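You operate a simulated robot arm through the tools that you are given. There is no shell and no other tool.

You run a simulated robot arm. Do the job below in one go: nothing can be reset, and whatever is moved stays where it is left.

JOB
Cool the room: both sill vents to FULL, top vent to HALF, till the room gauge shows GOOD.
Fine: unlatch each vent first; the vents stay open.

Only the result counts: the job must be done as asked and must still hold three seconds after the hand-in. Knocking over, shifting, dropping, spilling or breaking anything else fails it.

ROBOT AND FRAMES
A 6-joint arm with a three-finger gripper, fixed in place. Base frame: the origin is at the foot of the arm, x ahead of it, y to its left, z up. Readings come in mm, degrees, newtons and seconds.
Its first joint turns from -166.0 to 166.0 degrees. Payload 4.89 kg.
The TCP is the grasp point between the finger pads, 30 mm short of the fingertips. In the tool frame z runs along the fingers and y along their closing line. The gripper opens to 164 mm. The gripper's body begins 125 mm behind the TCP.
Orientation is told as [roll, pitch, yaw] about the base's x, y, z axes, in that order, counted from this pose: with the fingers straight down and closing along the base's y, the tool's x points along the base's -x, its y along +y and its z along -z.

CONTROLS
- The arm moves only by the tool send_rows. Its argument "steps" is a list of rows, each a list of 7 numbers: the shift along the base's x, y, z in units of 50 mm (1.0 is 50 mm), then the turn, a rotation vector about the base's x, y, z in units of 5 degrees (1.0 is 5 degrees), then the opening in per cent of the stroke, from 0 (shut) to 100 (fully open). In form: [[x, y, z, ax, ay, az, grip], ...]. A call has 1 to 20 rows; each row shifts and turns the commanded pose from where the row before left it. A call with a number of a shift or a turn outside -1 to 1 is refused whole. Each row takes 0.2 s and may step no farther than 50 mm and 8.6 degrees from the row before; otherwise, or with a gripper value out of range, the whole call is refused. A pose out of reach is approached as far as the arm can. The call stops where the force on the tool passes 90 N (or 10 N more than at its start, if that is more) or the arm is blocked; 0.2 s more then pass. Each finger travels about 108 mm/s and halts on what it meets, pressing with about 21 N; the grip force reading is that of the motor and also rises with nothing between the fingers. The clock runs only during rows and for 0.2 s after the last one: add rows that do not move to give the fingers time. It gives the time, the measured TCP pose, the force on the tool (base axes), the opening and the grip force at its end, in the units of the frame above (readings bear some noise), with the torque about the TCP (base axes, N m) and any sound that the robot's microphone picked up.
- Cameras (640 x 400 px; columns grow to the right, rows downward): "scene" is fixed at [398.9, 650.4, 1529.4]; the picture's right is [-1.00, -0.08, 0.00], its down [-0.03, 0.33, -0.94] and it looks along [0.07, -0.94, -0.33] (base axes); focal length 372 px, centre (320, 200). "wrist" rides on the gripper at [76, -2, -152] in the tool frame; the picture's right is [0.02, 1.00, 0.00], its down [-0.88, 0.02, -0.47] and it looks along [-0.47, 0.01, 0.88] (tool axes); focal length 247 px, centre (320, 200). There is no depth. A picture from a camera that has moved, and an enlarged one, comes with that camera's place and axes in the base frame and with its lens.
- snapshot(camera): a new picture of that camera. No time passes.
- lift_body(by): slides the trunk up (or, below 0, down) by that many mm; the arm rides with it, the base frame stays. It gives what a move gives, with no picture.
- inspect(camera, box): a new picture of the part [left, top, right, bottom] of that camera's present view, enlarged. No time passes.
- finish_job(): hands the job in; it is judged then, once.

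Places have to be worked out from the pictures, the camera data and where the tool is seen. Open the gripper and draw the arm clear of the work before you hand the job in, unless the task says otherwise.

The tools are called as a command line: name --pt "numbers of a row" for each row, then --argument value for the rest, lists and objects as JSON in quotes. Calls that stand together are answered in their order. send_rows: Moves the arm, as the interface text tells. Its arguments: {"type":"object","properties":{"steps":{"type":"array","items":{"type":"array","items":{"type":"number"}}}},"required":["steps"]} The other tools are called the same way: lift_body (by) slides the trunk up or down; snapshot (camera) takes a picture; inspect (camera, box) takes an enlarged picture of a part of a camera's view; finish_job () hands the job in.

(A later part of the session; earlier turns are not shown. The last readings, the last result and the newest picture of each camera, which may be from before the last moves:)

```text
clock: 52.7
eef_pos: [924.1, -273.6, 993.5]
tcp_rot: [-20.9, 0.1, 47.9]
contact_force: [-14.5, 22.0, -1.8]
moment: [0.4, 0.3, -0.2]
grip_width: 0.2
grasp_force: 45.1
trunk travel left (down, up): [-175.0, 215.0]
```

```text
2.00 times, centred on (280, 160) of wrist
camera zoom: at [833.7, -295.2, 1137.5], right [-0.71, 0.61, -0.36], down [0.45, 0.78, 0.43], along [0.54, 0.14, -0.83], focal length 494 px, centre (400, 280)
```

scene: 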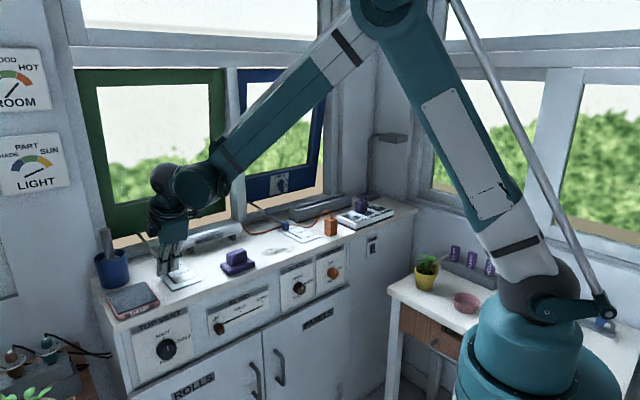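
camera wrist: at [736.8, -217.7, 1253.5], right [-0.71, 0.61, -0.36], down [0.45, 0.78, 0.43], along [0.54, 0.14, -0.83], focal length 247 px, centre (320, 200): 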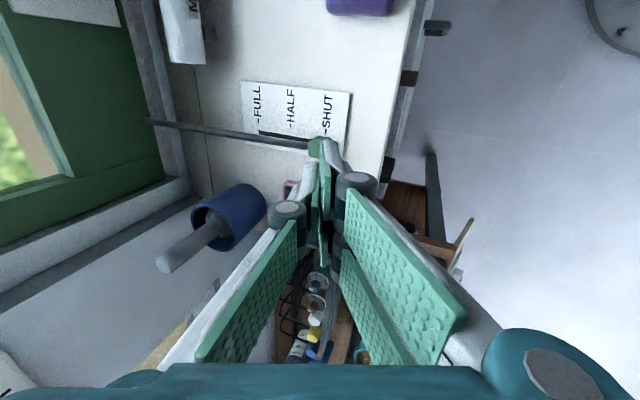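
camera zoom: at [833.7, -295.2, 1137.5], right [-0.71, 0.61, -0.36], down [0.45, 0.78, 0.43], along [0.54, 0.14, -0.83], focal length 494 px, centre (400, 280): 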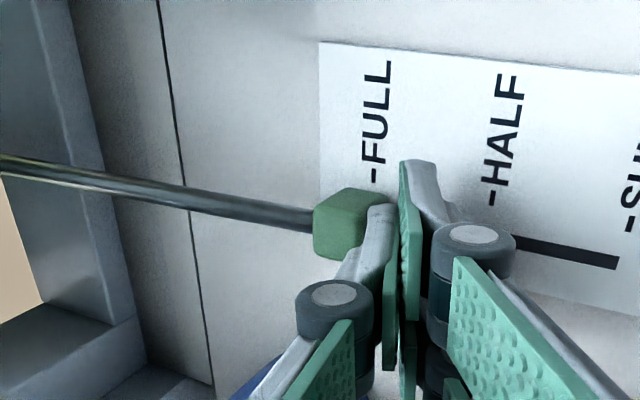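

The green lever is at its FULL stop (26 N), and the picture matches the blue one. I'll back off, lift, and retreat while pitching the tool level to face the front panel's TOP VENT knob.

send_rows --pt "-0.283 0.283 0 0 0 0 0" --pt "-0.424 0.424 0.7 0 0 0 0" --pt "-0.424 0.424 0.7 0 0 0 0" --pt "-0.424 0.424 0.7 0 0 0 0" --pt "-0.154 0.284 -0.1 -0.707 -0.707 0 0" --pt "-0.154 0.284 -0.1 -0.707 -0.707 0 0" --pt "-0.154 0.284 -0.1 -0.707 -0.707 0 0" --pt "-0.154 0.284 -0.1 -0.707 -0.707 0 0" --pt "-0.154 0.284 -0.1 -0.707 -0.707 0 0" --pt "-0.154 0.284 -0.1 -0.707 -0.707 0 0" --pt "-0.154 0.284 -0.1 -0.707 -0.707 0 0" --pt "-0.154 0.284 -0.1 -0.707 -0.707 0 20" --pt "-0.154 0.284 -0.1 -0.707 -0.707 0 30" --pt "-0.154 0.284 -0.1 -0.707 -0.707 0 40" --pt "-0.154 0.284 -0.1 -0.707 -0.707 0 50" --pt "-0.154 0.284 -0.1 -0.707 -0.707 0 50" --pt "-0.154 0.284 -0.1 -0.707 -0.707 0 50" --pt "-0.154 0.284 -0.1 -0.707 -0.707 0 50" --pt "0 0 0 0 0 -0.58 50"

snapshot --camera "wrist"

snapshot --camera "scene"

```text
clock: 56.7
eef_pos: [772.7, 15.1, 1078.8]
tcp_rot: [-90.9, 2.8, 42.9]
contact_force: [-0.9, -0.5, -0.5]
moment: [-0.03, -0.01, 0.08]
grip_width: 82.0
grasp_force: 0.1
out of reach, approached as far as the arm can: row 16, 17, 18
trunk travel left (down, up): [-175.0, 215.0]
```

```text
taken
camera wrist: at [612.4, 74.2, 1082.0], right [-0.04, -0.06, -1.0], down [0.32, 0.94, -0.07], along [0.95, -0.32, -0.02], focal length 247 px, centre (320, 200)
```

wrist: 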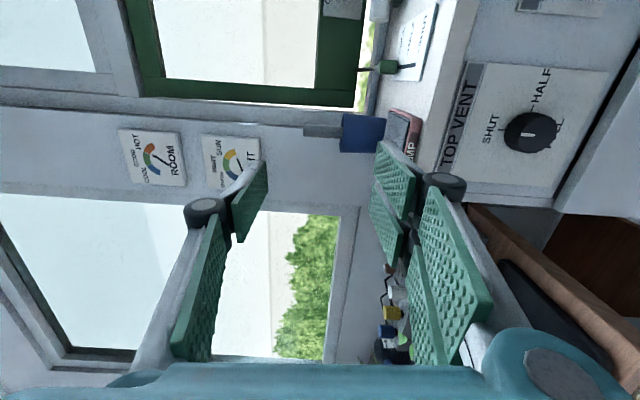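

```text
taken
```

scene: 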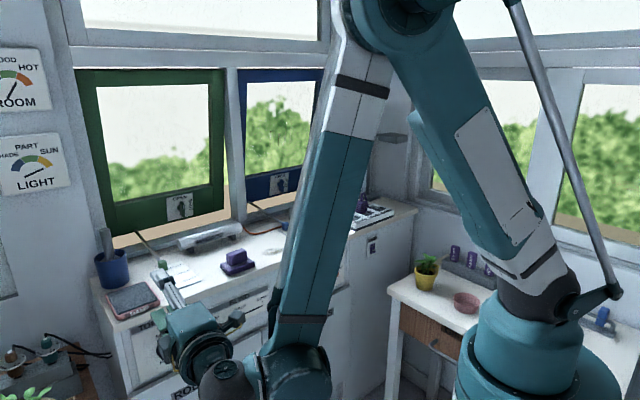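

The room needle is already swinging toward GOOD. I'll enlarge the knob view from here to locate it and read its pointer.

inspect --camera "wrist" --box '[430, 50, 640, 220]'

inspect --camera "scene" --box '[0, 300, 240, 400]'

inspect --camera "wrist" --box '[370, 180, 640, 400]'

inspect --camera "wrist" --box '[100, 110, 280, 210]'

```text
2.35 times, centred on (535, 135) of wrist
camera zoom: at [612.4, 74.2, 1082.0], right [-0.04, -0.06, -1.0], down [0.32, 0.94, -0.07], along [0.95, -0.32, -0.02], focal length 581 px, centre (-186, 353)
```

zoom: 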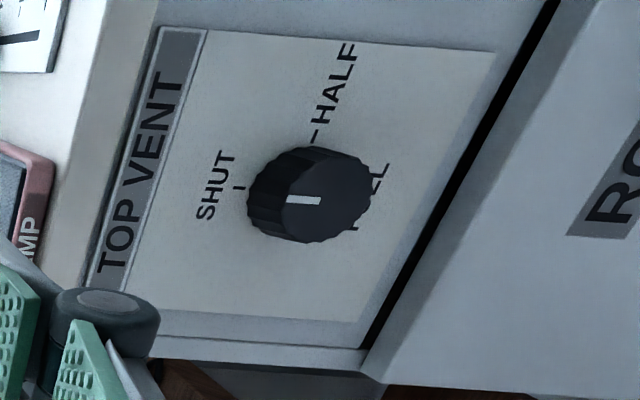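

```text
2.67 times, centred on (120, 350) of scene
camera zoom: at [398.9, 650.4, 1529.4], right [-1.0, -0.08, 0.0], down [-0.03, 0.33, -0.94], along [0.07, -0.94, -0.33], focal length 992 px, centre (853, -200)
```

zoom: 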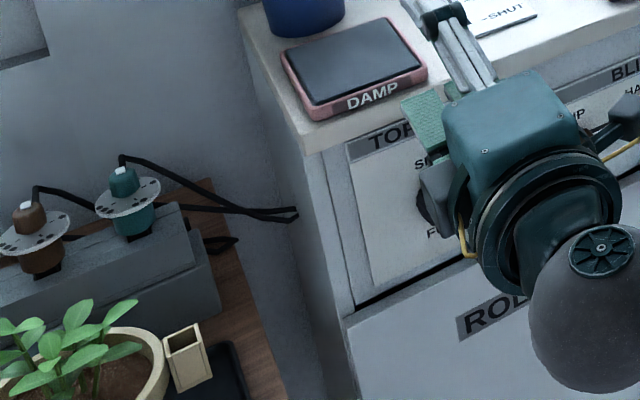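

```text
1.82 times, centred on (505, 290) of wrist
camera zoom: at [612.4, 74.2, 1082.0], right [-0.04, -0.06, -1.0], down [0.32, 0.94, -0.07], along [0.95, -0.32, -0.02], focal length 449 px, centre (-16, 36)
```

zoom: 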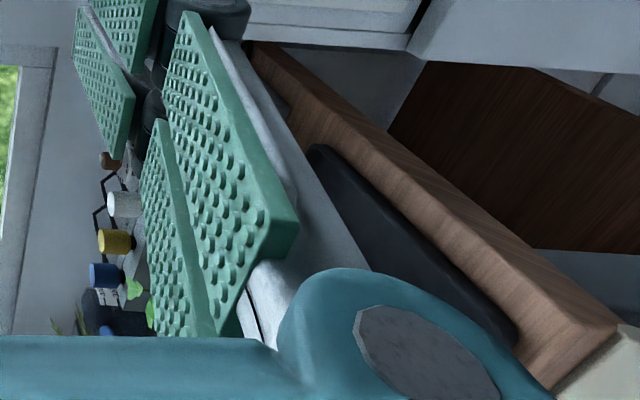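

```text
3.56 times, centred on (190, 160) of wrist
camera zoom: at [612.4, 74.2, 1082.0], right [-0.04, -0.06, -1.0], down [0.32, 0.94, -0.07], along [0.95, -0.32, -0.02], focal length 878 px, centre (782, 342)
```

zoom: 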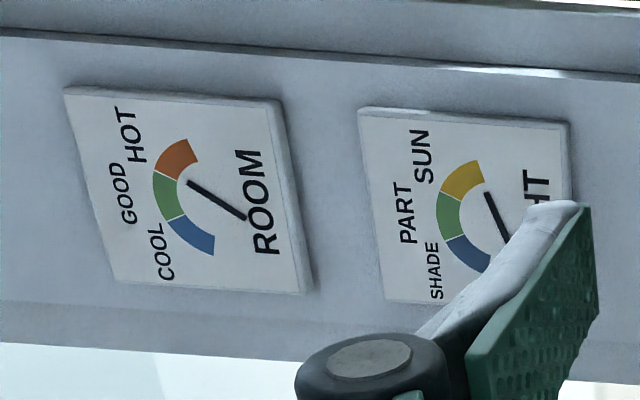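

The pointer is at SHUT, with HALF to its right and FULL at the bottom. The wooden table's edge is near a≈697, so at a≈527 I have room. I'll lower in front of the knob, staying well short of the panel, and look again.

send_rows --pt "-0.042 -0.127 -0.86 0 0 0 50" --pt "-0.042 -0.127 -0.86 0 0 0 50" --pt "-0.042 -0.127 -0.86 0 0 0 50" --pt "-0.042 -0.127 -0.86 0 0 0 50" --pt "-0.042 -0.127 -0.86 0 0 0 50" --pt "0 0 0 0 0 0 50"

snapshot --camera "wrist"

snapshot --camera "scene"

```text
clock: 58.1
eef_pos: [869.0, 24.3, 977.4]
tcp_rot: [-90.7, 2.8, 42.8]
contact_force: [-0.4, 0.4, 0.5]
moment: [-0.01, -0.01, -0.03]
grip_width: 82.1
grasp_force: 0.0
out of reach, approached as far as the arm can: row 1, 2, 3, 4, 5
trunk travel left (down, up): [-175.0, 215.0]
```

```text
taken
camera wrist: at [708.9, 83.7, 981.8], right [-0.04, -0.06, -1.0], down [0.32, 0.94, -0.07], along [0.95, -0.33, -0.02], focal length 247 px, centre (320, 200)
```

wrist: 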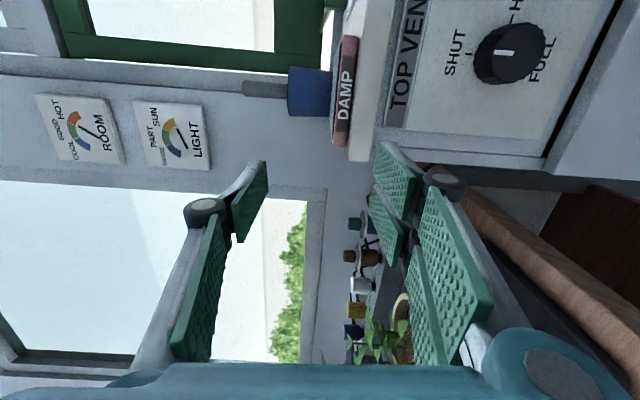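

```text
taken
```

scene: 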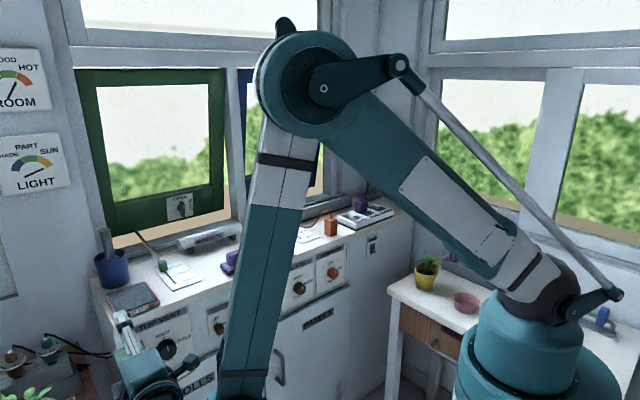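

Forward reach with a level tool is limited this low, and the arm drifted left (a≈632), so I should not go lower here. I'll rise and move back right. Then I'll roll the camera up and tilt the tool 25° down, which keeps the wrist higher, and use the trunk for height.

send_rows --pt "-0.1 -0.2 0.5 0 0 0 50" --pt "-0.2 -0.2 0.5 0 0 0 50" --pt "-0.2 -0.2 0.5 0 0 0 50" --pt "-0.2 -0.2 0.5 0 0 0 50" --pt "-0.2 -0.2 0.4 0 0 0 50" --pt "0 0 0 0 0 0 50"

send_rows --pt "0 0 0 -0.707 0.707 0 50" --pt "0 0 0 -0.707 0.707 0 50" --pt "0 0 0 -0.707 0.707 0 50" --pt "0 0 0 -0.707 0.707 0 50" --pt "0 0 0 -0.707 0.707 0 50" --pt "0 0 0 -0.707 0.707 0 50" --pt "0 0 0 -0.707 0.707 0 50" --pt "0 0 0 -0.707 0.707 0 50" --pt "0 0 0 -0.707 0.707 0 50" --pt "0 0 0 -0.707 0.707 0 50" --pt "0 0 0 -0.707 0.707 0 50" --pt "0 0 0 -0.707 0.707 0 50" --pt "0 0 0 -0.707 0.707 0 50" --pt "0 0 0 -0.707 0.707 0 50" --pt "0 0 0 -0.707 0.707 0 50" --pt "0 0 0 -0.707 0.707 0 50" --pt "0 0 0 -0.707 0.707 0 50" --pt "0 0 0 -0.707 0.707 0 50"

```text
clock: 59.5
eef_pos: [820.4, -24.0, 1098.7]
tcp_rot: [-90.7, 2.8, 42.9]
contact_force: [0.7, 0.3, 0.8]
moment: [0.03, 0.03, 0.04]
grip_width: 81.9
grasp_force: 0.2
trunk travel left (down, up): [-175.0, 215.0]
```

```text
clock: 63.3
eef_pos: [822.6, -23.6, 1098.9]
tcp_rot: [126.8, 86.6, -97.3]
contact_force: [0.9, 0.1, -0.5]
moment: [-0.02, 0.02, -0.02]
grip_width: 81.9
grasp_force: 0.1
trunk travel left (down, up): [-175.0, 215.0]
```

The roll is done. Now I'll tilt down 25° and move to a≈527, then look.

send_rows --pt "-0.1 -0.1 0 0.707 0.707 0 50" --pt "-0.1 -0.1 0 0.707 0.707 0 50" --pt "-0.1 -0.1 0 0.707 0.707 0 50" --pt "-0.1 -0.1 0 0.707 0.707 0 50" --pt "-0.1 -0.1 0 0.707 0.707 0 50" --pt "0 0 0 0 0 0 50"

snapshot --camera "wrist"

snapshot --camera "scene"

```text
clock: 64.7
eef_pos: [796.7, -48.1, 1097.8]
tcp_rot: [5.4, 66.9, 141.6]
contact_force: [-0.7, -0.8, -0.6]
moment: [0.04, -0.01, 0.05]
grip_width: 82.3
grasp_force: 0.1
trunk travel left (down, up): [-175.0, 215.0]
```

```text
taken
camera wrist: at [720.5, 30.8, 1228.5], right [-0.68, -0.73, 0.06], down [-0.6, 0.5, -0.63], along [0.43, -0.46, -0.78], focal length 247 px, centre (320, 200)
```

wrist: 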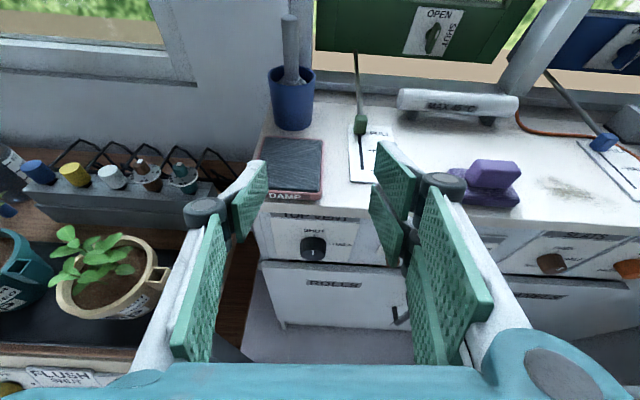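

```text
taken
```

scene: 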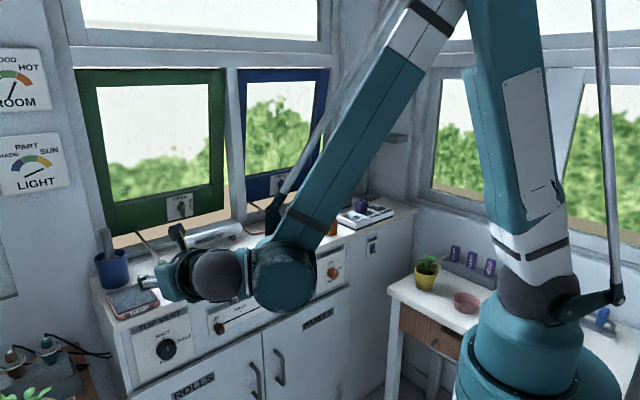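

Both sill vents stand open and both latches read OPEN. I'll enlarge the knob in this straight-on view.

inspect --camera "wrist" --box '[250, 180, 378, 290]'

inspect --camera "scene" --box '[110, 300, 230, 400]'

inspect --camera "scene" --box '[0, 40, 80, 120]'

```text
3.64 times, centred on (314, 235) of wrist
camera zoom: at [720.5, 30.8, 1228.5], right [-0.68, -0.73, 0.06], down [-0.6, 0.5, -0.63], along [0.43, -0.46, -0.78], focal length 898 px, centre (342, 73)
```

zoom: 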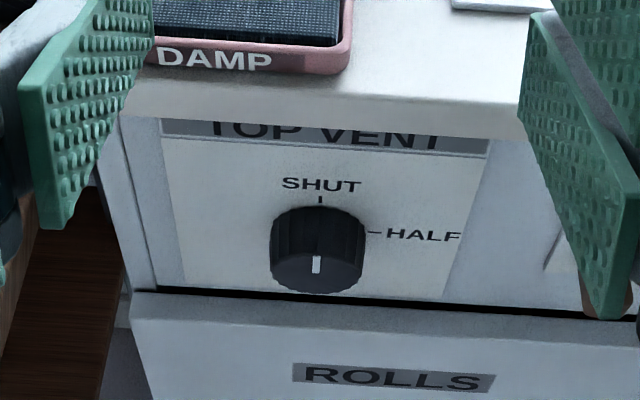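

```text
4.00 times, centred on (170, 350) of scene
camera zoom: at [398.9, 650.4, 1529.4], right [-1.0, -0.08, 0.0], down [-0.03, 0.33, -0.94], along [0.07, -0.94, -0.33], focal length 1487 px, centre (920, -400)
```

zoom: 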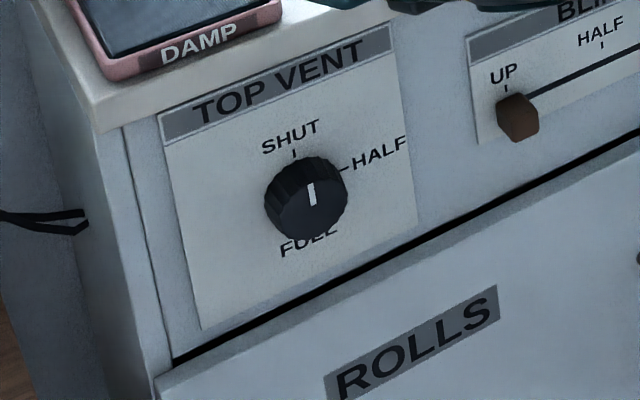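

```text
5.00 times, centred on (40, 80) of scene
camera zoom: at [398.9, 650.4, 1529.4], right [-1.0, -0.08, 0.0], down [-0.03, 0.33, -0.94], along [0.07, -0.94, -0.33], focal length 1859 px, centre (1720, 800)
```

zoom: 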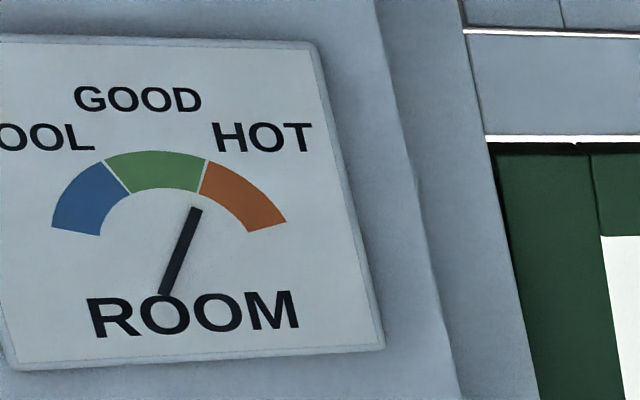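

The tick marks confirm HALF is 90° clockwise from SHUT. I place the panel at n≈715 and the knob's hub at a≈528, z≈818, with a diameter of about 43 mm and its face at n≈692. I'll lower the trunk 150 mm so the arm gets there comfortably; everything around it is clear.

lift_body --by -150

snapshot --camera "wrist"

snapshot --camera "scene"

```text
clock: 66.4
eef_pos: [797.9, -47.6, 949.2]
tcp_rot: [5.4, 67.0, 141.7]
contact_force: [-0.3, -0.2, 0.5]
moment: [0.01, 0.0, 0.03]
grip_width: 82.1
grasp_force: 0.1
trunk travel left (down, up): [-25.0, 365.0]
```

```text
taken
camera wrist: at [720.8, 31.0, 1078.5], right [-0.68, -0.73, 0.06], down [-0.6, 0.5, -0.63], along [0.43, -0.46, -0.78], focal length 247 px, centre (320, 200)
```

wrist: 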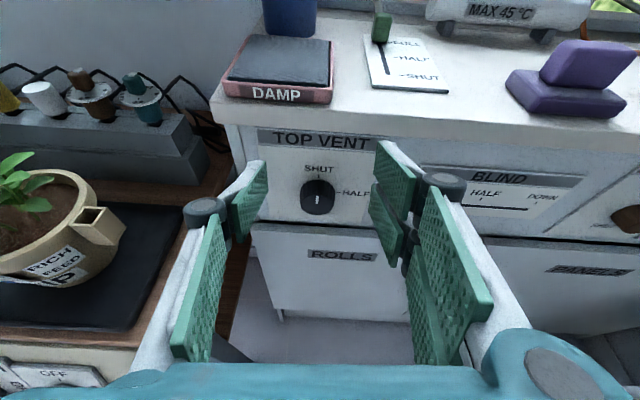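

```text
taken
```

scene: 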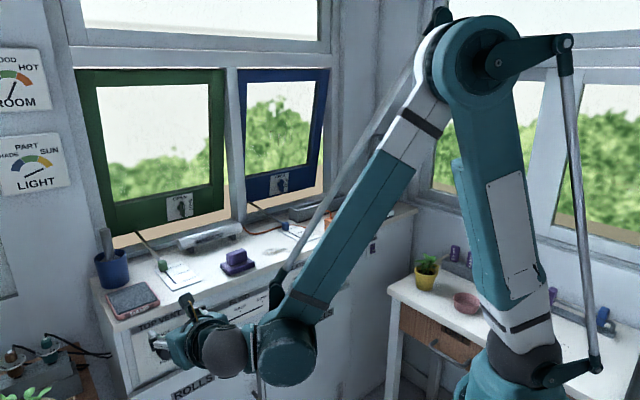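

The two heights give consistent numbers: panel n≈715, hub at a≈529, z≈817. I'll reduce the tilt to about 15° and lower to just in front of the knob.

send_rows --pt "0.08 -0.11 -0.546 -0.566 -0.566 0 45" --pt "0.08 -0.11 -0.546 -0.566 -0.566 0 45" --pt "0.095 -0.095 -0.546 0 0 0 45" --pt "0.095 -0.095 -0.546 0 0 0 45" --pt "0 0 0 0 0 0 45"

snapshot --camera "wrist"

snapshot --camera "scene"

```text
clock: 67.6
eef_pos: [813.7, -68.6, 839.4]
tcp_rot: [9.1, 74.9, 145.3]
contact_force: [-0.1, 0.0, 1.0]
moment: [0.03, 0.03, 0.05]
grip_width: 73.8
grasp_force: 0.0
trunk travel left (down, up): [-25.0, 365.0]
```

```text
taken
camera wrist: at [725.7, 22.3, 951.4], right [-0.68, -0.73, 0.06], down [-0.53, 0.44, -0.73], along [0.5, -0.53, -0.68], focal length 247 px, centre (320, 200)
```

wrist: 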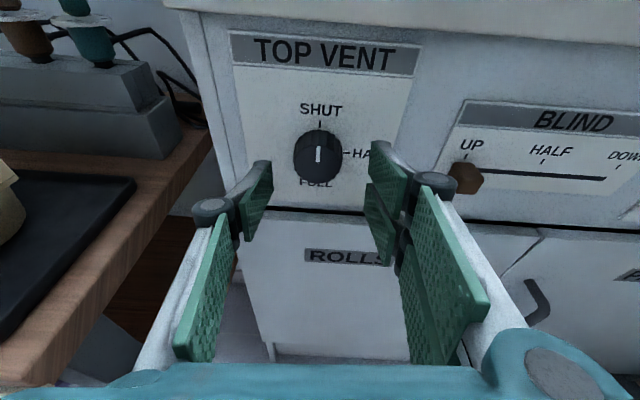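

```text
taken
```

scene: 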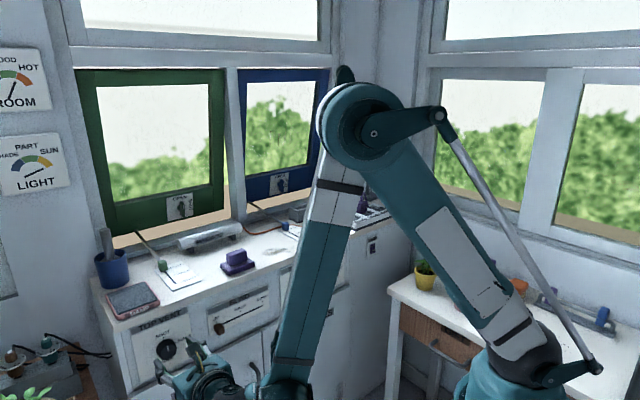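

The arm reaches fine and the gripper is centred on the knob. I'll advance about 51 mm along the tool so the fingertips straddle the knob short of the panel.

send_rows --pt "0.24 -0.24 -0.105 0 0 0 45" --pt "0.24 -0.24 -0.105 0 0 0 45" --pt "0.22 -0.22 -0.105 0 0 0 45" --pt "0 0 0 0 0 0 45"

snapshot --camera "wrist"

inspect --camera "wrist" --box '[220, 60, 440, 240]'

```text
clock: 68.6
eef_pos: [848.8, -104.8, 824.6]
tcp_rot: [9.1, 74.9, 145.2]
contact_force: [-0.3, 0.1, 0.4]
moment: [0.04, -0.01, -0.04]
grip_width: 73.8
grasp_force: 0.0
trunk travel left (down, up): [-25.0, 365.0]
```

```text
taken
camera wrist: at [760.7, -12.8, 937.2], right [-0.68, -0.73, 0.06], down [-0.53, 0.44, -0.73], along [0.5, -0.53, -0.68], focal length 247 px, centre (320, 200)
```

wrist: 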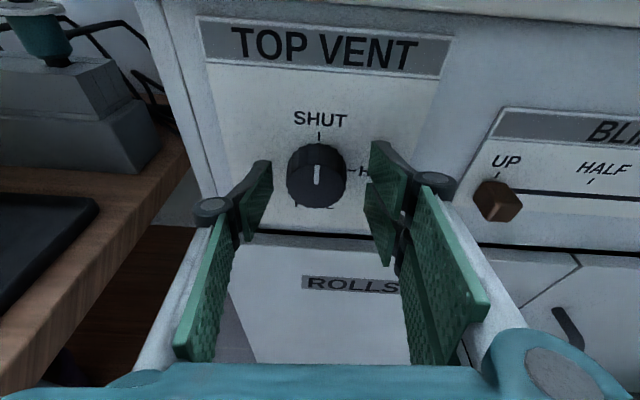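

```text
2.22 times, centred on (330, 150) of wrist
camera zoom: at [760.7, -12.8, 937.2], right [-0.68, -0.73, 0.06], down [-0.53, 0.44, -0.73], along [0.5, -0.53, -0.68], focal length 549 px, centre (298, 311)
```

zoom: 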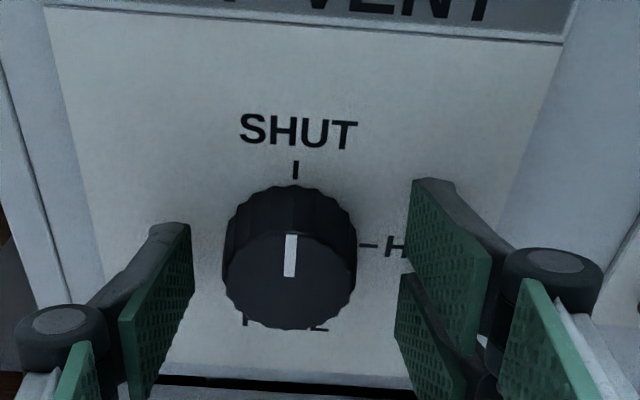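

The fingertips straddle the knob with no contact, and the pointer is clearly at SHUT. I'll centre by 1.5 mm and close on the knob.

send_rows --pt "0.021 0.021 0 0 0 0 35" --pt "0 0 0 0 0 0 28" --pt "0 0 0 0 0 0 15" --pt "0 0 0 0 0 0 5" --pt "0 0 0 0 0 0 5"

inspect --camera "wrist" --box '[220, 60, 440, 240]'

```text
clock: 69.8
eef_pos: [850.7, -102.3, 825.4]
tcp_rot: [9.1, 74.9, 145.3]
contact_force: [14.3, 9.2, 4.6]
moment: [0.09, -0.21, 0.55]
grip_width: 45.0
grasp_force: 44.6
trunk travel left (down, up): [-25.0, 365.0]
```

```text
2.22 times, centred on (330, 150) of wrist
camera zoom: at [762.3, -10.5, 937.1], right [-0.68, -0.73, 0.06], down [-0.53, 0.43, -0.73], along [0.5, -0.53, -0.68], focal length 549 px, centre (298, 311)
```

zoom: 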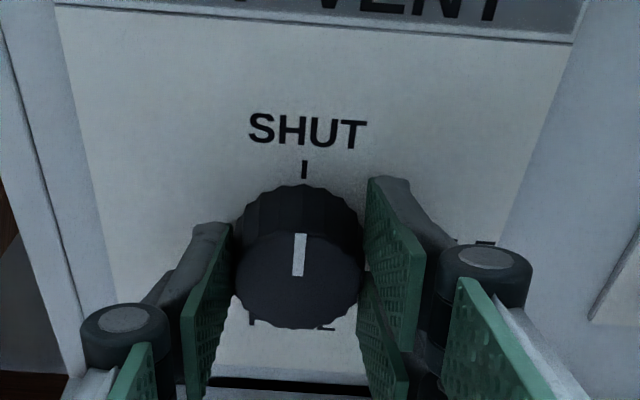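

Gripped (45 mm, 45 N), with a little sideways load that I'll ease by about 1 mm. Now I'll turn clockwise 30° about the knob's axis and check that the knob follows.

send_rows --pt "0.006 0.006 -0.0005 0.707 -0.707 0 5" --pt "-0.0086 -0.0086 -0.0016 0.707 -0.707 0 5" --pt "-0.0084 -0.0084 -0.0026 0.707 -0.707 0 5" --pt "-0.0082 -0.0082 -0.0037 0.707 -0.707 0 5" --pt "-0.008 -0.008 -0.0047 0.707 -0.707 0 5" --pt "-0.0077 -0.0077 -0.0056 0.707 -0.707 0 5"

inspect --camera "wrist" --box '[220, 60, 440, 240]'

```text
clock: 71.0
eef_pos: [849.0, -109.7, 830.8]
tcp_rot: [-54.8, 65.5, 83.4]
contact_force: [-11.3, -6.5, -2.3]
moment: [0.21, 0.49, 0.1]
grip_width: 45.4
grasp_force: 44.9
out of reach, approached as far as the arm can: row 4, 5
trunk travel left (down, up): [-25.0, 365.0]
stopped in row 5: the force on the tool passed its limit at 100 N (the readings are from after the stop); the commanded pose is now the measured one
```

```text
2.22 times, centred on (330, 150) of wrist
camera zoom: at [732.6, -46.5, 936.9], right [-0.66, -0.68, -0.32], down [-0.33, 0.64, -0.69], along [0.68, -0.35, -0.64], focal length 549 px, centre (298, 311)
```

zoom: 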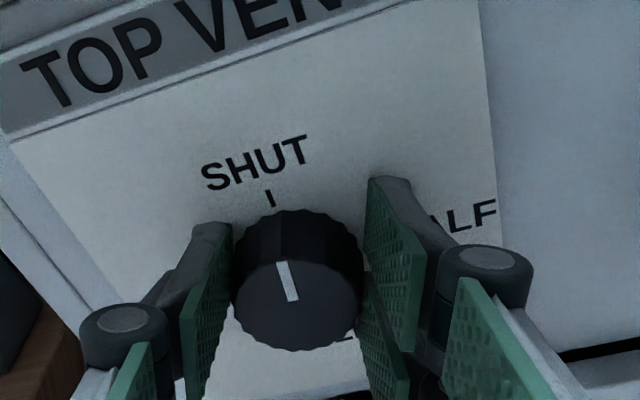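

The arm hit its reach limit turning that way and the knob slipped: the pointer has moved only about 4°. I'll open, turn the tool back counter-clockwise, and retreat. Then I'll set up to grip from a counter-clockwise start, so the clockwise sweep stays in the reachable range.

send_rows --pt "0 0 0 0 0 0 30" --pt "0 0 0 0 0 0 45" --pt "0 0 0 0 0 0 45" --pt "0.014 0.014 -0.024 -0.707 0.707 0 45" --pt "0.014 0.014 -0.024 -0.707 0.707 0 45" --pt "0.014 0.014 -0.024 -0.707 0.707 0 45" --pt "0.014 0.014 -0.024 -0.707 0.707 0 45" --pt "-0.3 0.3 0.1 0 0 0 45" --pt "-0.3 0.3 0.1 0 0 0 45" --pt "-0.15 0.15 0.15 0 0 0 45" --pt "0 0 0 0 0 0 45"

snapshot --camera "wrist"

inspect --camera "wrist" --box '[260, 80, 400, 220]'

```text
clock: 73.3
eef_pos: [817.4, -66.2, 843.2]
tcp_rot: [0.6, 75.1, 136.4]
contact_force: [0.2, 0.3, 0.3]
moment: [-0.01, -0.05, 0.0]
grip_width: 73.8
grasp_force: 0.1
trunk travel left (down, up): [-25.0, 365.0]
```

```text
taken
camera wrist: at [726.6, 22.3, 956.7], right [-0.69, -0.72, 0.02], down [-0.5, 0.46, -0.73], along [0.51, -0.52, -0.68], focal length 247 px, centre (320, 200)
```

wrist: 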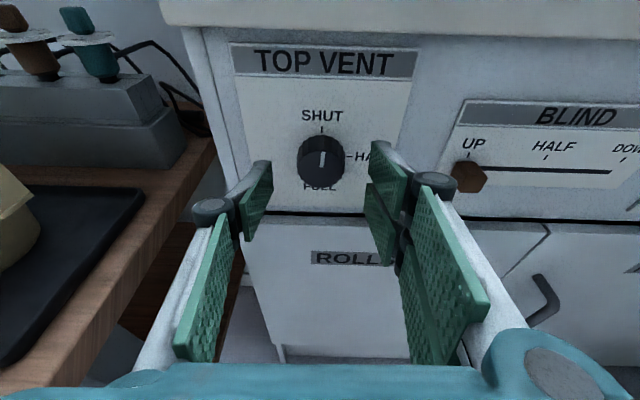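

```text
2.86 times, centred on (330, 150) of wrist
camera zoom: at [726.6, 22.3, 956.7], right [-0.69, -0.72, 0.02], down [-0.5, 0.46, -0.73], along [0.51, -0.52, -0.68], focal length 706 px, centre (291, 343)
```

zoom: 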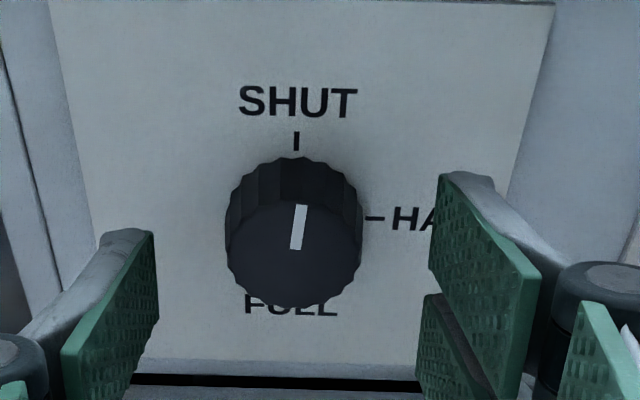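

The pointer now leans about 5–8° clockwise and stays there, so the knob is friction-held. I'll lower the trunk the last 25 mm for more reach, then roll the tool 50° counter-clockwise about the knob's axis.

lift_body --by -25

send_rows --pt "0.018 0.018 0.0245 -0.707 0.707 0 45" --pt "0.018 0.018 0.0245 -0.707 0.707 0 45" --pt "0.018 0.018 0.0245 -0.707 0.707 0 45" --pt "0.018 0.018 0.0245 -0.707 0.707 0 45" --pt "0.018 0.018 0.0245 -0.707 0.707 0 45" --pt "0.018 0.018 0.0245 -0.707 0.707 0 45" --pt "0.018 0.018 0.0245 -0.707 0.707 0 45" --pt "0.018 0.018 0.0245 -0.707 0.707 0 45" --pt "0.018 0.018 0.0245 -0.707 0.707 0 45" --pt "0.018 0.018 0.0245 -0.707 0.707 0 45" --pt "0 0 0 0 0 0 45"

snapshot --camera "wrist"

snapshot --camera "scene"

```text
clock: 74.1
eef_pos: [817.0, -67.5, 819.0]
tcp_rot: [0.6, 75.1, 136.3]
contact_force: [-0.4, -0.1, -0.5]
moment: [0.01, 0.02, -0.01]
grip_width: 73.8
grasp_force: 0.0
trunk travel left (down, up): [0.0, 390.0]
```

```text
clock: 76.5
eef_pos: [825.9, -58.4, 830.9]
tcp_rot: [77.1, 38.1, -154.0]
contact_force: [-0.1, -0.2, 0.1]
moment: [-0.01, -0.01, 0.01]
grip_width: 73.9
grasp_force: 0.1
trunk travel left (down, up): [0.0, 390.0]
```

```text
taken
camera wrist: at [796.5, 92.5, 902.7], right [-0.43, -0.45, 0.78], down [-0.89, 0.08, -0.45], along [0.14, -0.89, -0.44], focal length 247 px, centre (320, 200)
```

wrist: 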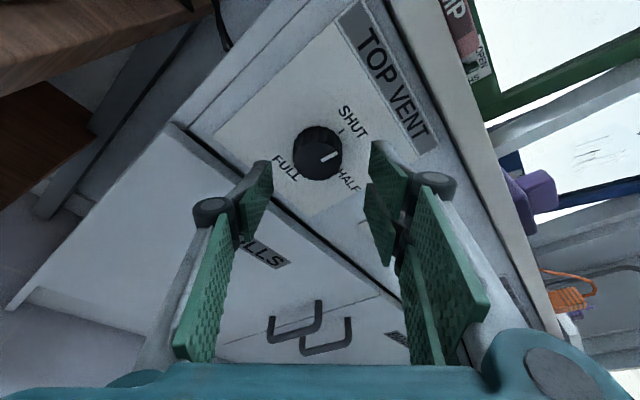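

```text
taken
```

scene: 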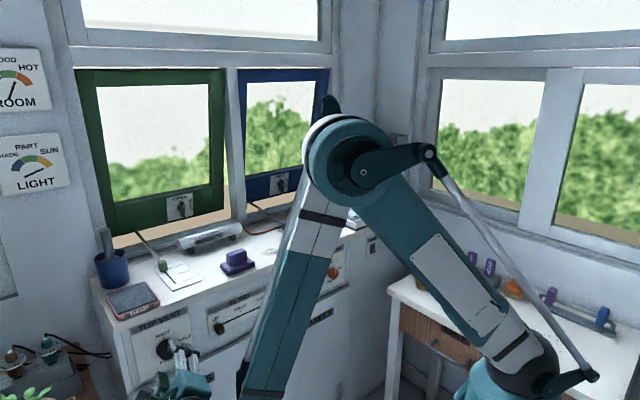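

The 50° roll is reachable. I'll advance 50 mm along the tool axis so the fingertips straddle the knob again.

send_rows --pt "0.19 -0.281 -0.061 0 0 0 45" --pt "0.19 -0.281 -0.061 0 0 0 45" --pt "0.195 -0.29 -0.061 0 0 0 45" --pt "0 0 0 0 0 0 45"

inspect --camera "wrist" --box '[220, 60, 440, 240]'

```text
clock: 77.5
eef_pos: [856.0, -102.2, 822.4]
tcp_rot: [77.2, 38.1, -154.2]
contact_force: [-0.2, 0.2, 0.2]
moment: [0.0, 0.0, -0.02]
grip_width: 73.9
grasp_force: 0.0
trunk travel left (down, up): [0.0, 390.0]
```

```text
2.22 times, centred on (330, 150) of wrist
camera zoom: at [826.9, 48.9, 894.8], right [-0.43, -0.45, 0.78], down [-0.89, 0.08, -0.45], along [0.14, -0.89, -0.44], focal length 549 px, centre (298, 311)
```

zoom: 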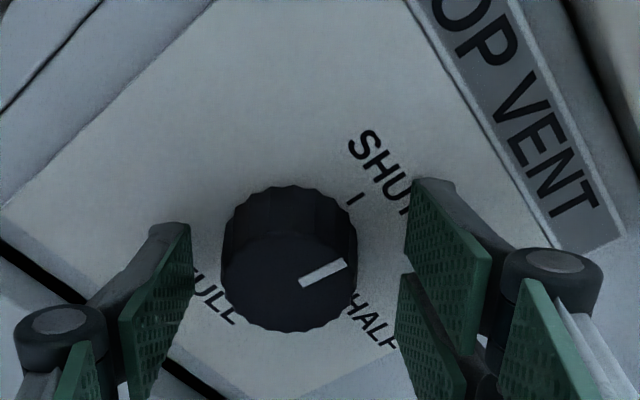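

The knob sits about 4 mm left of the finger centre line in this view. I'll shift by that amount and close, then check the side load.

send_rows --pt "0.034 0.036 -0.062 0 0 0 40" --pt "0 0 0 0 0 0 30" --pt "0 0 0 0 0 0 15" --pt "0 0 0 0 0 0 5" --pt "0 0 0 0 0 0 5" --pt "0 0 0 0 0 0 5"

inspect --camera "wrist" --box '[220, 60, 440, 240]'

```text
clock: 78.9
eef_pos: [856.9, -99.7, 819.3]
tcp_rot: [77.3, 38.3, -154.0]
contact_force: [-1.5, -13.0, 16.7]
moment: [-0.47, -0.27, -0.35]
grip_width: 45.4
grasp_force: 44.9
trunk travel left (down, up): [0.0, 390.0]
```

```text
2.22 times, centred on (330, 150) of wrist
camera zoom: at [827.5, 50.3, 892.2], right [-0.43, -0.45, 0.78], down [-0.89, 0.08, -0.45], along [0.14, -0.89, -0.44], focal length 549 px, centre (298, 311)
```

zoom: 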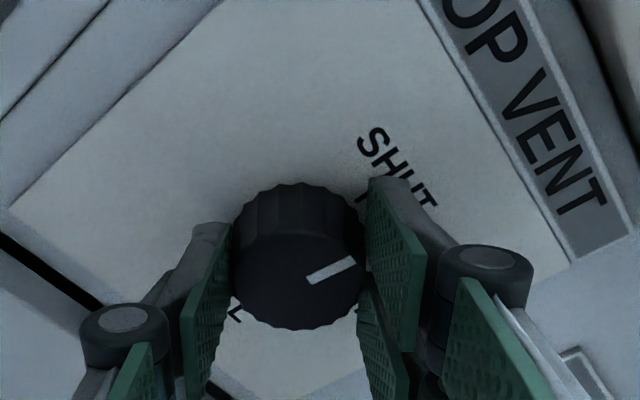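

The right finger presses about 20 N harder, so I over-shifted slightly. I'll ease 1.2 mm back and check the balance.

send_rows --pt "-0.0103 -0.011 0.019 0 0 0 5" --pt "0 0 0 0 0 0 5"

```text
clock: 79.5
eef_pos: [857.6, -99.4, 819.7]
tcp_rot: [77.3, 38.3, -154.1]
contact_force: [8.6, -16.1, 9.1]
moment: [-0.2, -0.15, 0.02]
grip_width: 45.1
grasp_force: 45.1
trunk travel left (down, up): [0.0, 390.0]
```

More balanced now (about 10 N). I'll add another 0.8 mm and slowly turn 20° clockwise about the knob's axis, then check that the knob follows.

send_rows --pt "-0.007 -0.0075 0.0125 0 0 0 3" --pt "-0.0022 -0.0022 0.0034 0.3535 -0.3535 0 3" --pt "-0.0022 -0.0022 0.0034 0.3535 -0.3535 0 3" --pt "-0.0024 -0.0024 0.0031 0.3535 -0.3535 0 3" --pt "-0.0024 -0.0024 0.0031 0.3535 -0.3535 0 3" --pt "-0.0026 -0.0026 0.0028 0.3535 -0.3535 0 3" --pt "-0.0026 -0.0026 0.0028 0.3535 -0.3535 0 3" --pt "-0.0028 -0.0028 0.0025 0.3535 -0.3535 0 3" --pt "-0.0028 -0.0028 0.0025 0.3535 -0.3535 0 3"

inspect --camera "wrist" --box '[220, 60, 440, 240]'

```text
clock: 81.5
eef_pos: [854.0, -101.2, 820.3]
tcp_rot: [65.5, 56.7, -162.9]
contact_force: [19.6, -16.2, 12.3]
moment: [-0.6, -0.36, 0.12]
grip_width: 45.2
grasp_force: 45.1
trunk travel left (down, up): [0.0, 390.0]
```

```text
2.22 times, centred on (330, 150) of wrist
camera zoom: at [804.4, 28.0, 918.9], right [-0.59, -0.62, 0.52], down [-0.76, 0.21, -0.62], along [0.27, -0.76, -0.59], focal length 549 px, centre (298, 311)
```

zoom: 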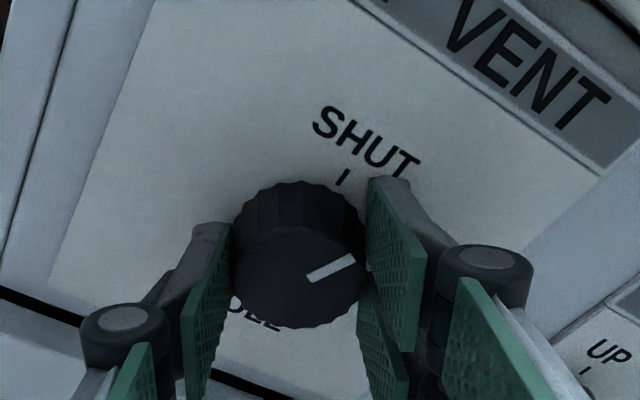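

The knob turned with the gripper: the pointer is fixed in the hand view while the panel turned. I'll continue another 40° the same way.

send_rows --pt "-0.0029 -0.0029 0.0021 0.3535 -0.3535 0 3" --pt "-0.0029 -0.0029 0.0021 0.3535 -0.3535 0 3" --pt "-0.003 -0.003 0.0017 0.3535 -0.3535 0 3" --pt "-0.003 -0.003 0.0017 0.3535 -0.3535 0 3" --pt "-0.0031 -0.0031 0.0014 0.3535 -0.3535 0 3" --pt "-0.0031 -0.0031 0.0014 0.3535 -0.3535 0 3" --pt "-0.0032 -0.0032 0.001 0.3535 -0.3535 0 3" --pt "-0.0032 -0.0032 0.001 0.3535 -0.3535 0 3" --pt "-0.0032 -0.0032 0.0006 0.3535 -0.3535 0 3" --pt "-0.0032 -0.0032 0.0006 0.3535 -0.3535 0 3" --pt "-0.0033 -0.0033 0.0002 0.3535 -0.3535 0 3" --pt "-0.0033 -0.0033 0.0002 0.3535 -0.3535 0 3"

inspect --camera "wrist" --box '[220, 60, 440, 240]'

```text
clock: 84.1
eef_pos: [852.3, -103.4, 821.6]
tcp_rot: [-0.1, 75.0, 135.4]
contact_force: [-29.9, -2.8, -17.8]
moment: [0.16, 0.62, -0.75]
grip_width: 45.3
grasp_force: 45.1
trunk travel left (down, up): [0.0, 390.0]
```

```text
2.22 times, centred on (330, 150) of wrist
camera zoom: at [762.0, -14.2, 934.7], right [-0.7, -0.72, 0.02], down [-0.5, 0.47, -0.73], along [0.51, -0.52, -0.68], focal length 549 px, centre (298, 311)
```

zoom: 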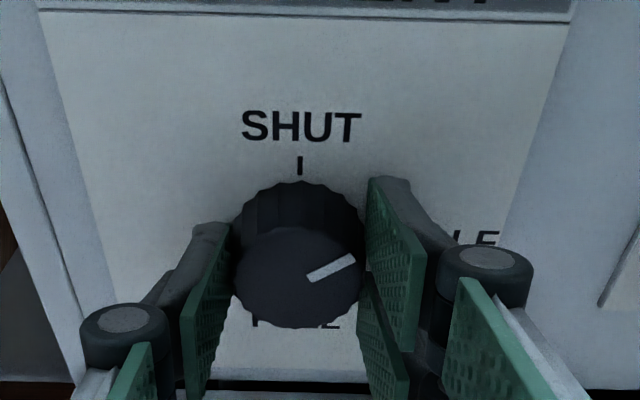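

The pointer is at about 58°, so roughly 32° remain. I'll ease the side load by about 1.2 mm and continue in short chunks, watching the reach limit.

send_rows --pt "-0.018 -0.018 -0.01 0 0 0 3" --pt "-0.0033 -0.0033 -0.0002 0.3535 -0.3535 0 3" --pt "-0.0033 -0.0033 -0.0002 0.3535 -0.3535 0 3" --pt "-0.0032 -0.0032 -0.0006 0.3535 -0.3535 0 3" --pt "-0.0032 -0.0032 -0.0006 0.3535 -0.3535 0 3" --pt "-0.0032 -0.0032 -0.001 0.3535 -0.3535 0 3" --pt "-0.0032 -0.0032 -0.001 0.3535 -0.3535 0 3"

inspect --camera "wrist" --box '[220, 60, 440, 240]'

```text
clock: 85.7
eef_pos: [850.5, -104.6, 820.8]
tcp_rot: [-46.5, 69.1, 91.3]
contact_force: [14.8, -0.9, 2.4]
moment: [0.04, 0.16, 0.56]
grip_width: 45.4
grasp_force: 45.1
trunk travel left (down, up): [0.0, 390.0]
```

```text
2.22 times, centred on (330, 150) of wrist
camera zoom: at [739.8, -36.3, 930.5], right [-0.67, -0.7, -0.24], down [-0.37, 0.6, -0.71], along [0.64, -0.39, -0.66], focal length 549 px, centre (298, 311)
```

zoom: 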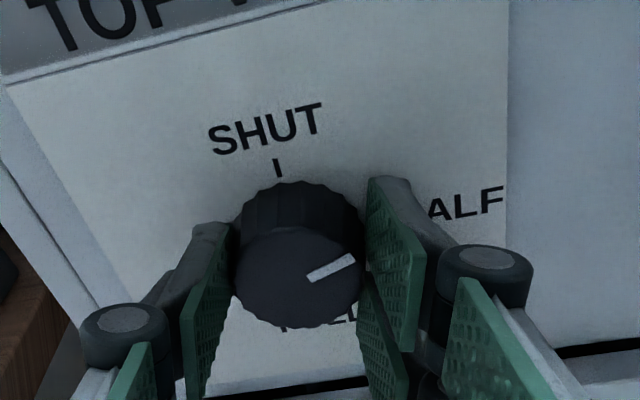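

It is following well and the load is balanced; the pointer is at about 74°. Another 12.5° next.

send_rows --pt "-0.0031 -0.0031 -0.0014 0.3535 -0.3535 0 3" --pt "-0.0031 -0.0031 -0.0014 0.3535 -0.3535 0 3" --pt "-0.003 -0.003 -0.0017 0.3535 -0.3535 0 3" --pt "-0.003 -0.003 -0.0017 0.3535 -0.3535 0 3" --pt "-0.0029 -0.0029 -0.0021 0.3535 -0.3535 0 3"

inspect --camera "wrist" --box '[220, 60, 440, 240]'

inspect --camera "scene" --box '[0, 40, 80, 120]'

```text
clock: 86.9
eef_pos: [850.2, -105.8, 821.4]
tcp_rot: [-64.3, 59.2, 75.0]
contact_force: [14.7, 5.0, 3.9]
moment: [-0.46, -0.29, 0.3]
grip_width: 45.4
grasp_force: 44.7
trunk travel left (down, up): [0.0, 390.0]
```

```text
2.22 times, centred on (330, 150) of wrist
camera zoom: at [722.8, -53.2, 921.0], right [-0.62, -0.65, -0.44], down [-0.26, 0.7, -0.66], along [0.74, -0.29, -0.61], focal length 549 px, centre (298, 311)
```

zoom: 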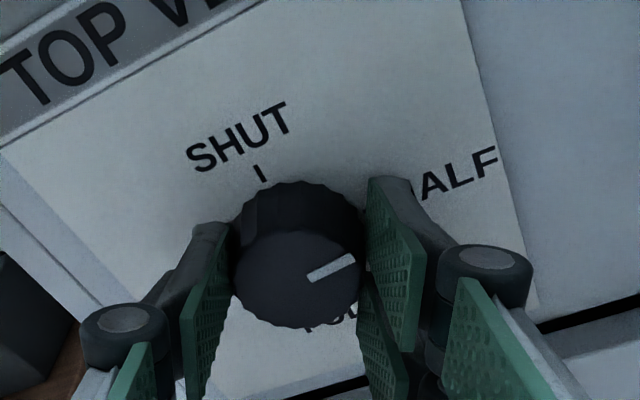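

```text
5.00 times, centred on (40, 80) of scene
camera zoom: at [398.9, 650.4, 1529.4], right [-1.0, -0.08, 0.0], down [-0.03, 0.33, -0.94], along [0.07, -0.94, -0.33], focal length 1859 px, centre (1720, 800)
```

zoom: 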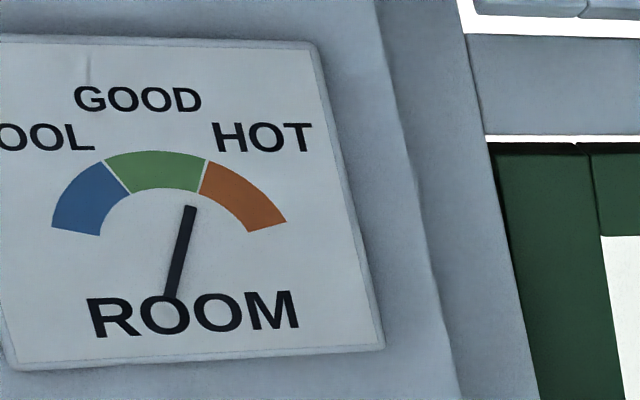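

The pointer computes to about 86°, and the room needle has entered GOOD. I'll turn 3.5° more and enlarge to check against the HALF tick.

send_rows --pt "-0.002 -0.002 -0.0015 0.25 -0.25 0 3" --pt "-0.002 -0.002 -0.0015 0.25 -0.25 0 3" --pt "0 0 0 0 0 0 3"

inspect --camera "wrist" --box '[270, 110, 390, 210]'

```text
clock: 87.7
eef_pos: [850.9, -106.4, 821.0]
tcp_rot: [-67.0, 55.9, 72.7]
contact_force: [-12.5, 12.6, -25.8]
moment: [0.33, 0.62, 0.26]
grip_width: 45.2
grasp_force: 45.2
trunk travel left (down, up): [0.0, 390.0]
```

```text
4.00 times, centred on (330, 160) of wrist
camera zoom: at [718.9, -57.7, 918.4], right [-0.6, -0.62, -0.5], down [-0.23, 0.74, -0.64], along [0.76, -0.27, -0.59], focal length 988 px, centre (280, 360)
```

zoom: 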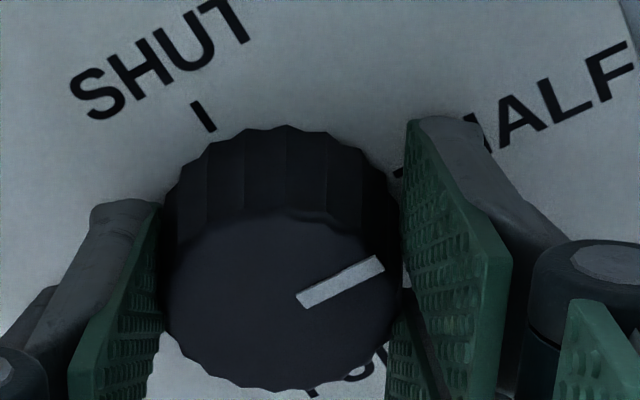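

The pointer computes to about 89°, i.e. HALF. I'll open the gripper and check it stays.

send_rows --pt "0 0 0 0 0 0 30" --pt "0 0 0 0 0 0 45" --pt "0 0 0 0 0 0 45"

inspect --camera "wrist" --box '[270, 110, 390, 210]'

```text
clock: 88.5
eef_pos: [850.3, -105.7, 820.8]
tcp_rot: [-67.1, 55.9, 72.7]
contact_force: [-0.5, -0.3, -0.4]
moment: [-0.02, -0.02, 0.03]
grip_width: 73.8
grasp_force: 0.0
trunk travel left (down, up): [0.0, 390.0]
```

```text
4.00 times, centred on (330, 160) of wrist
camera zoom: at [719.1, -57.9, 919.4], right [-0.6, -0.62, -0.5], down [-0.23, 0.73, -0.64], along [0.76, -0.27, -0.59], focal length 988 px, centre (280, 360)
```

zoom: 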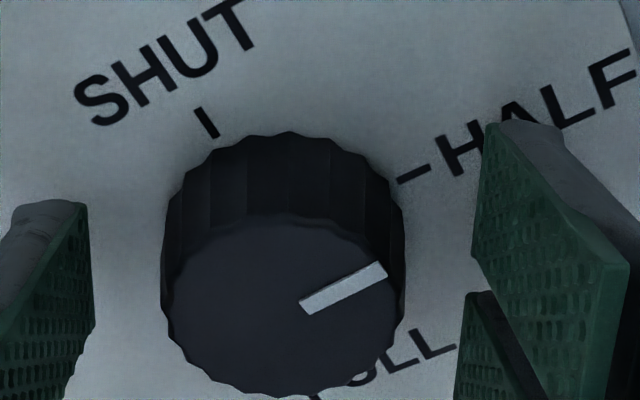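

The pointer is parallel to the HALF tick and stayed put. I'll roll back around the knob with the fingers open, then retreat straight out and up.

send_rows --pt "0.0063 0.0063 0.004 -0.707 0.707 0 45" --pt "0.0063 0.0063 0.003 -0.707 0.707 0 45" --pt "0.0063 0.0063 0.003 -0.707 0.707 0 45" --pt "0.0063 0.0063 0.002 -0.707 0.707 0 45" --pt "0.0063 0.0063 0.001 -0.707 0.707 0 45" --pt "0.0063 0.0063 0 -0.707 0.707 0 45" --pt "-0.3 0.3 0.1 0 0 0 45" --pt "-0.3 0.3 0.1 0 0 0 45" --pt "-0.2 0.2 0.3 0 0 0 45" --pt "0 0 0.6 0 0 0 45" --pt "0 0 0.6 0 0 0 45" --pt "0 0 0.6 0 0 0 45" --pt "0 0 0.6 0 0 0 45" --pt "0 0 0 0 0 0 45"

snapshot --camera "wrist"

snapshot --camera "scene"

inspect --camera "scene" --box '[0, 40, 80, 120]'

```text
clock: 91.5
eef_pos: [811.1, -65.6, 965.1]
tcp_rot: [-4.3, 75.0, 131.5]
contact_force: [0.6, 1.0, 0.3]
moment: [-0.04, -0.04, -0.08]
grip_width: 73.8
grasp_force: 0.1
trunk travel left (down, up): [0.0, 390.0]
```

```text
taken
camera wrist: at [719.9, 21.9, 1078.8], right [-0.69, -0.72, 0.0], down [-0.49, 0.47, -0.73], along [0.52, -0.51, -0.68], focal length 247 px, centre (320, 200)
```

wrist: 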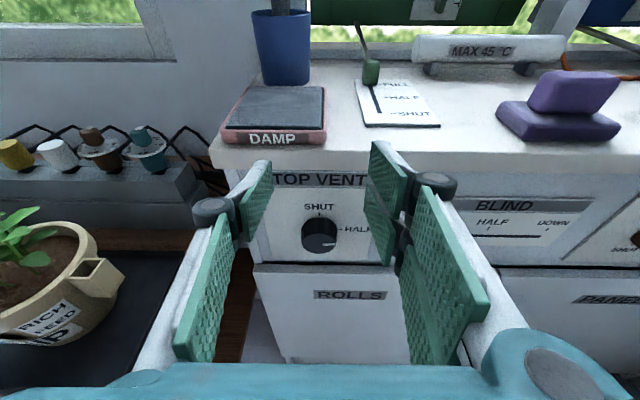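

```text
taken
```

scene: 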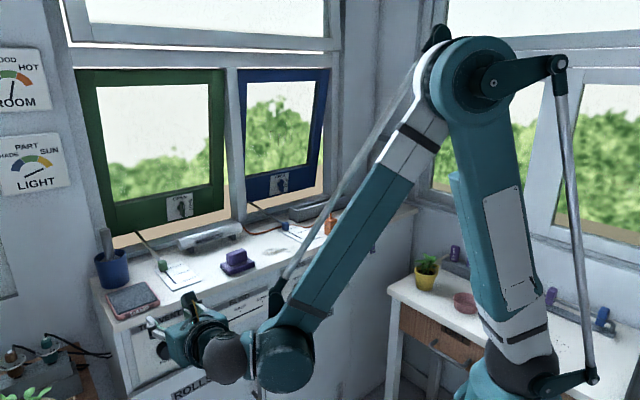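

```text
5.00 times, centred on (40, 80) of scene
camera zoom: at [398.9, 650.4, 1529.4], right [-1.0, -0.08, 0.0], down [-0.03, 0.33, -0.94], along [0.07, -0.94, -0.33], focal length 1859 px, centre (1720, 800)
```

zoom: 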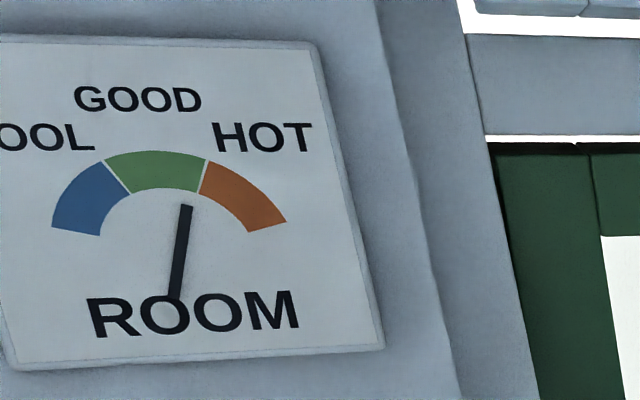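

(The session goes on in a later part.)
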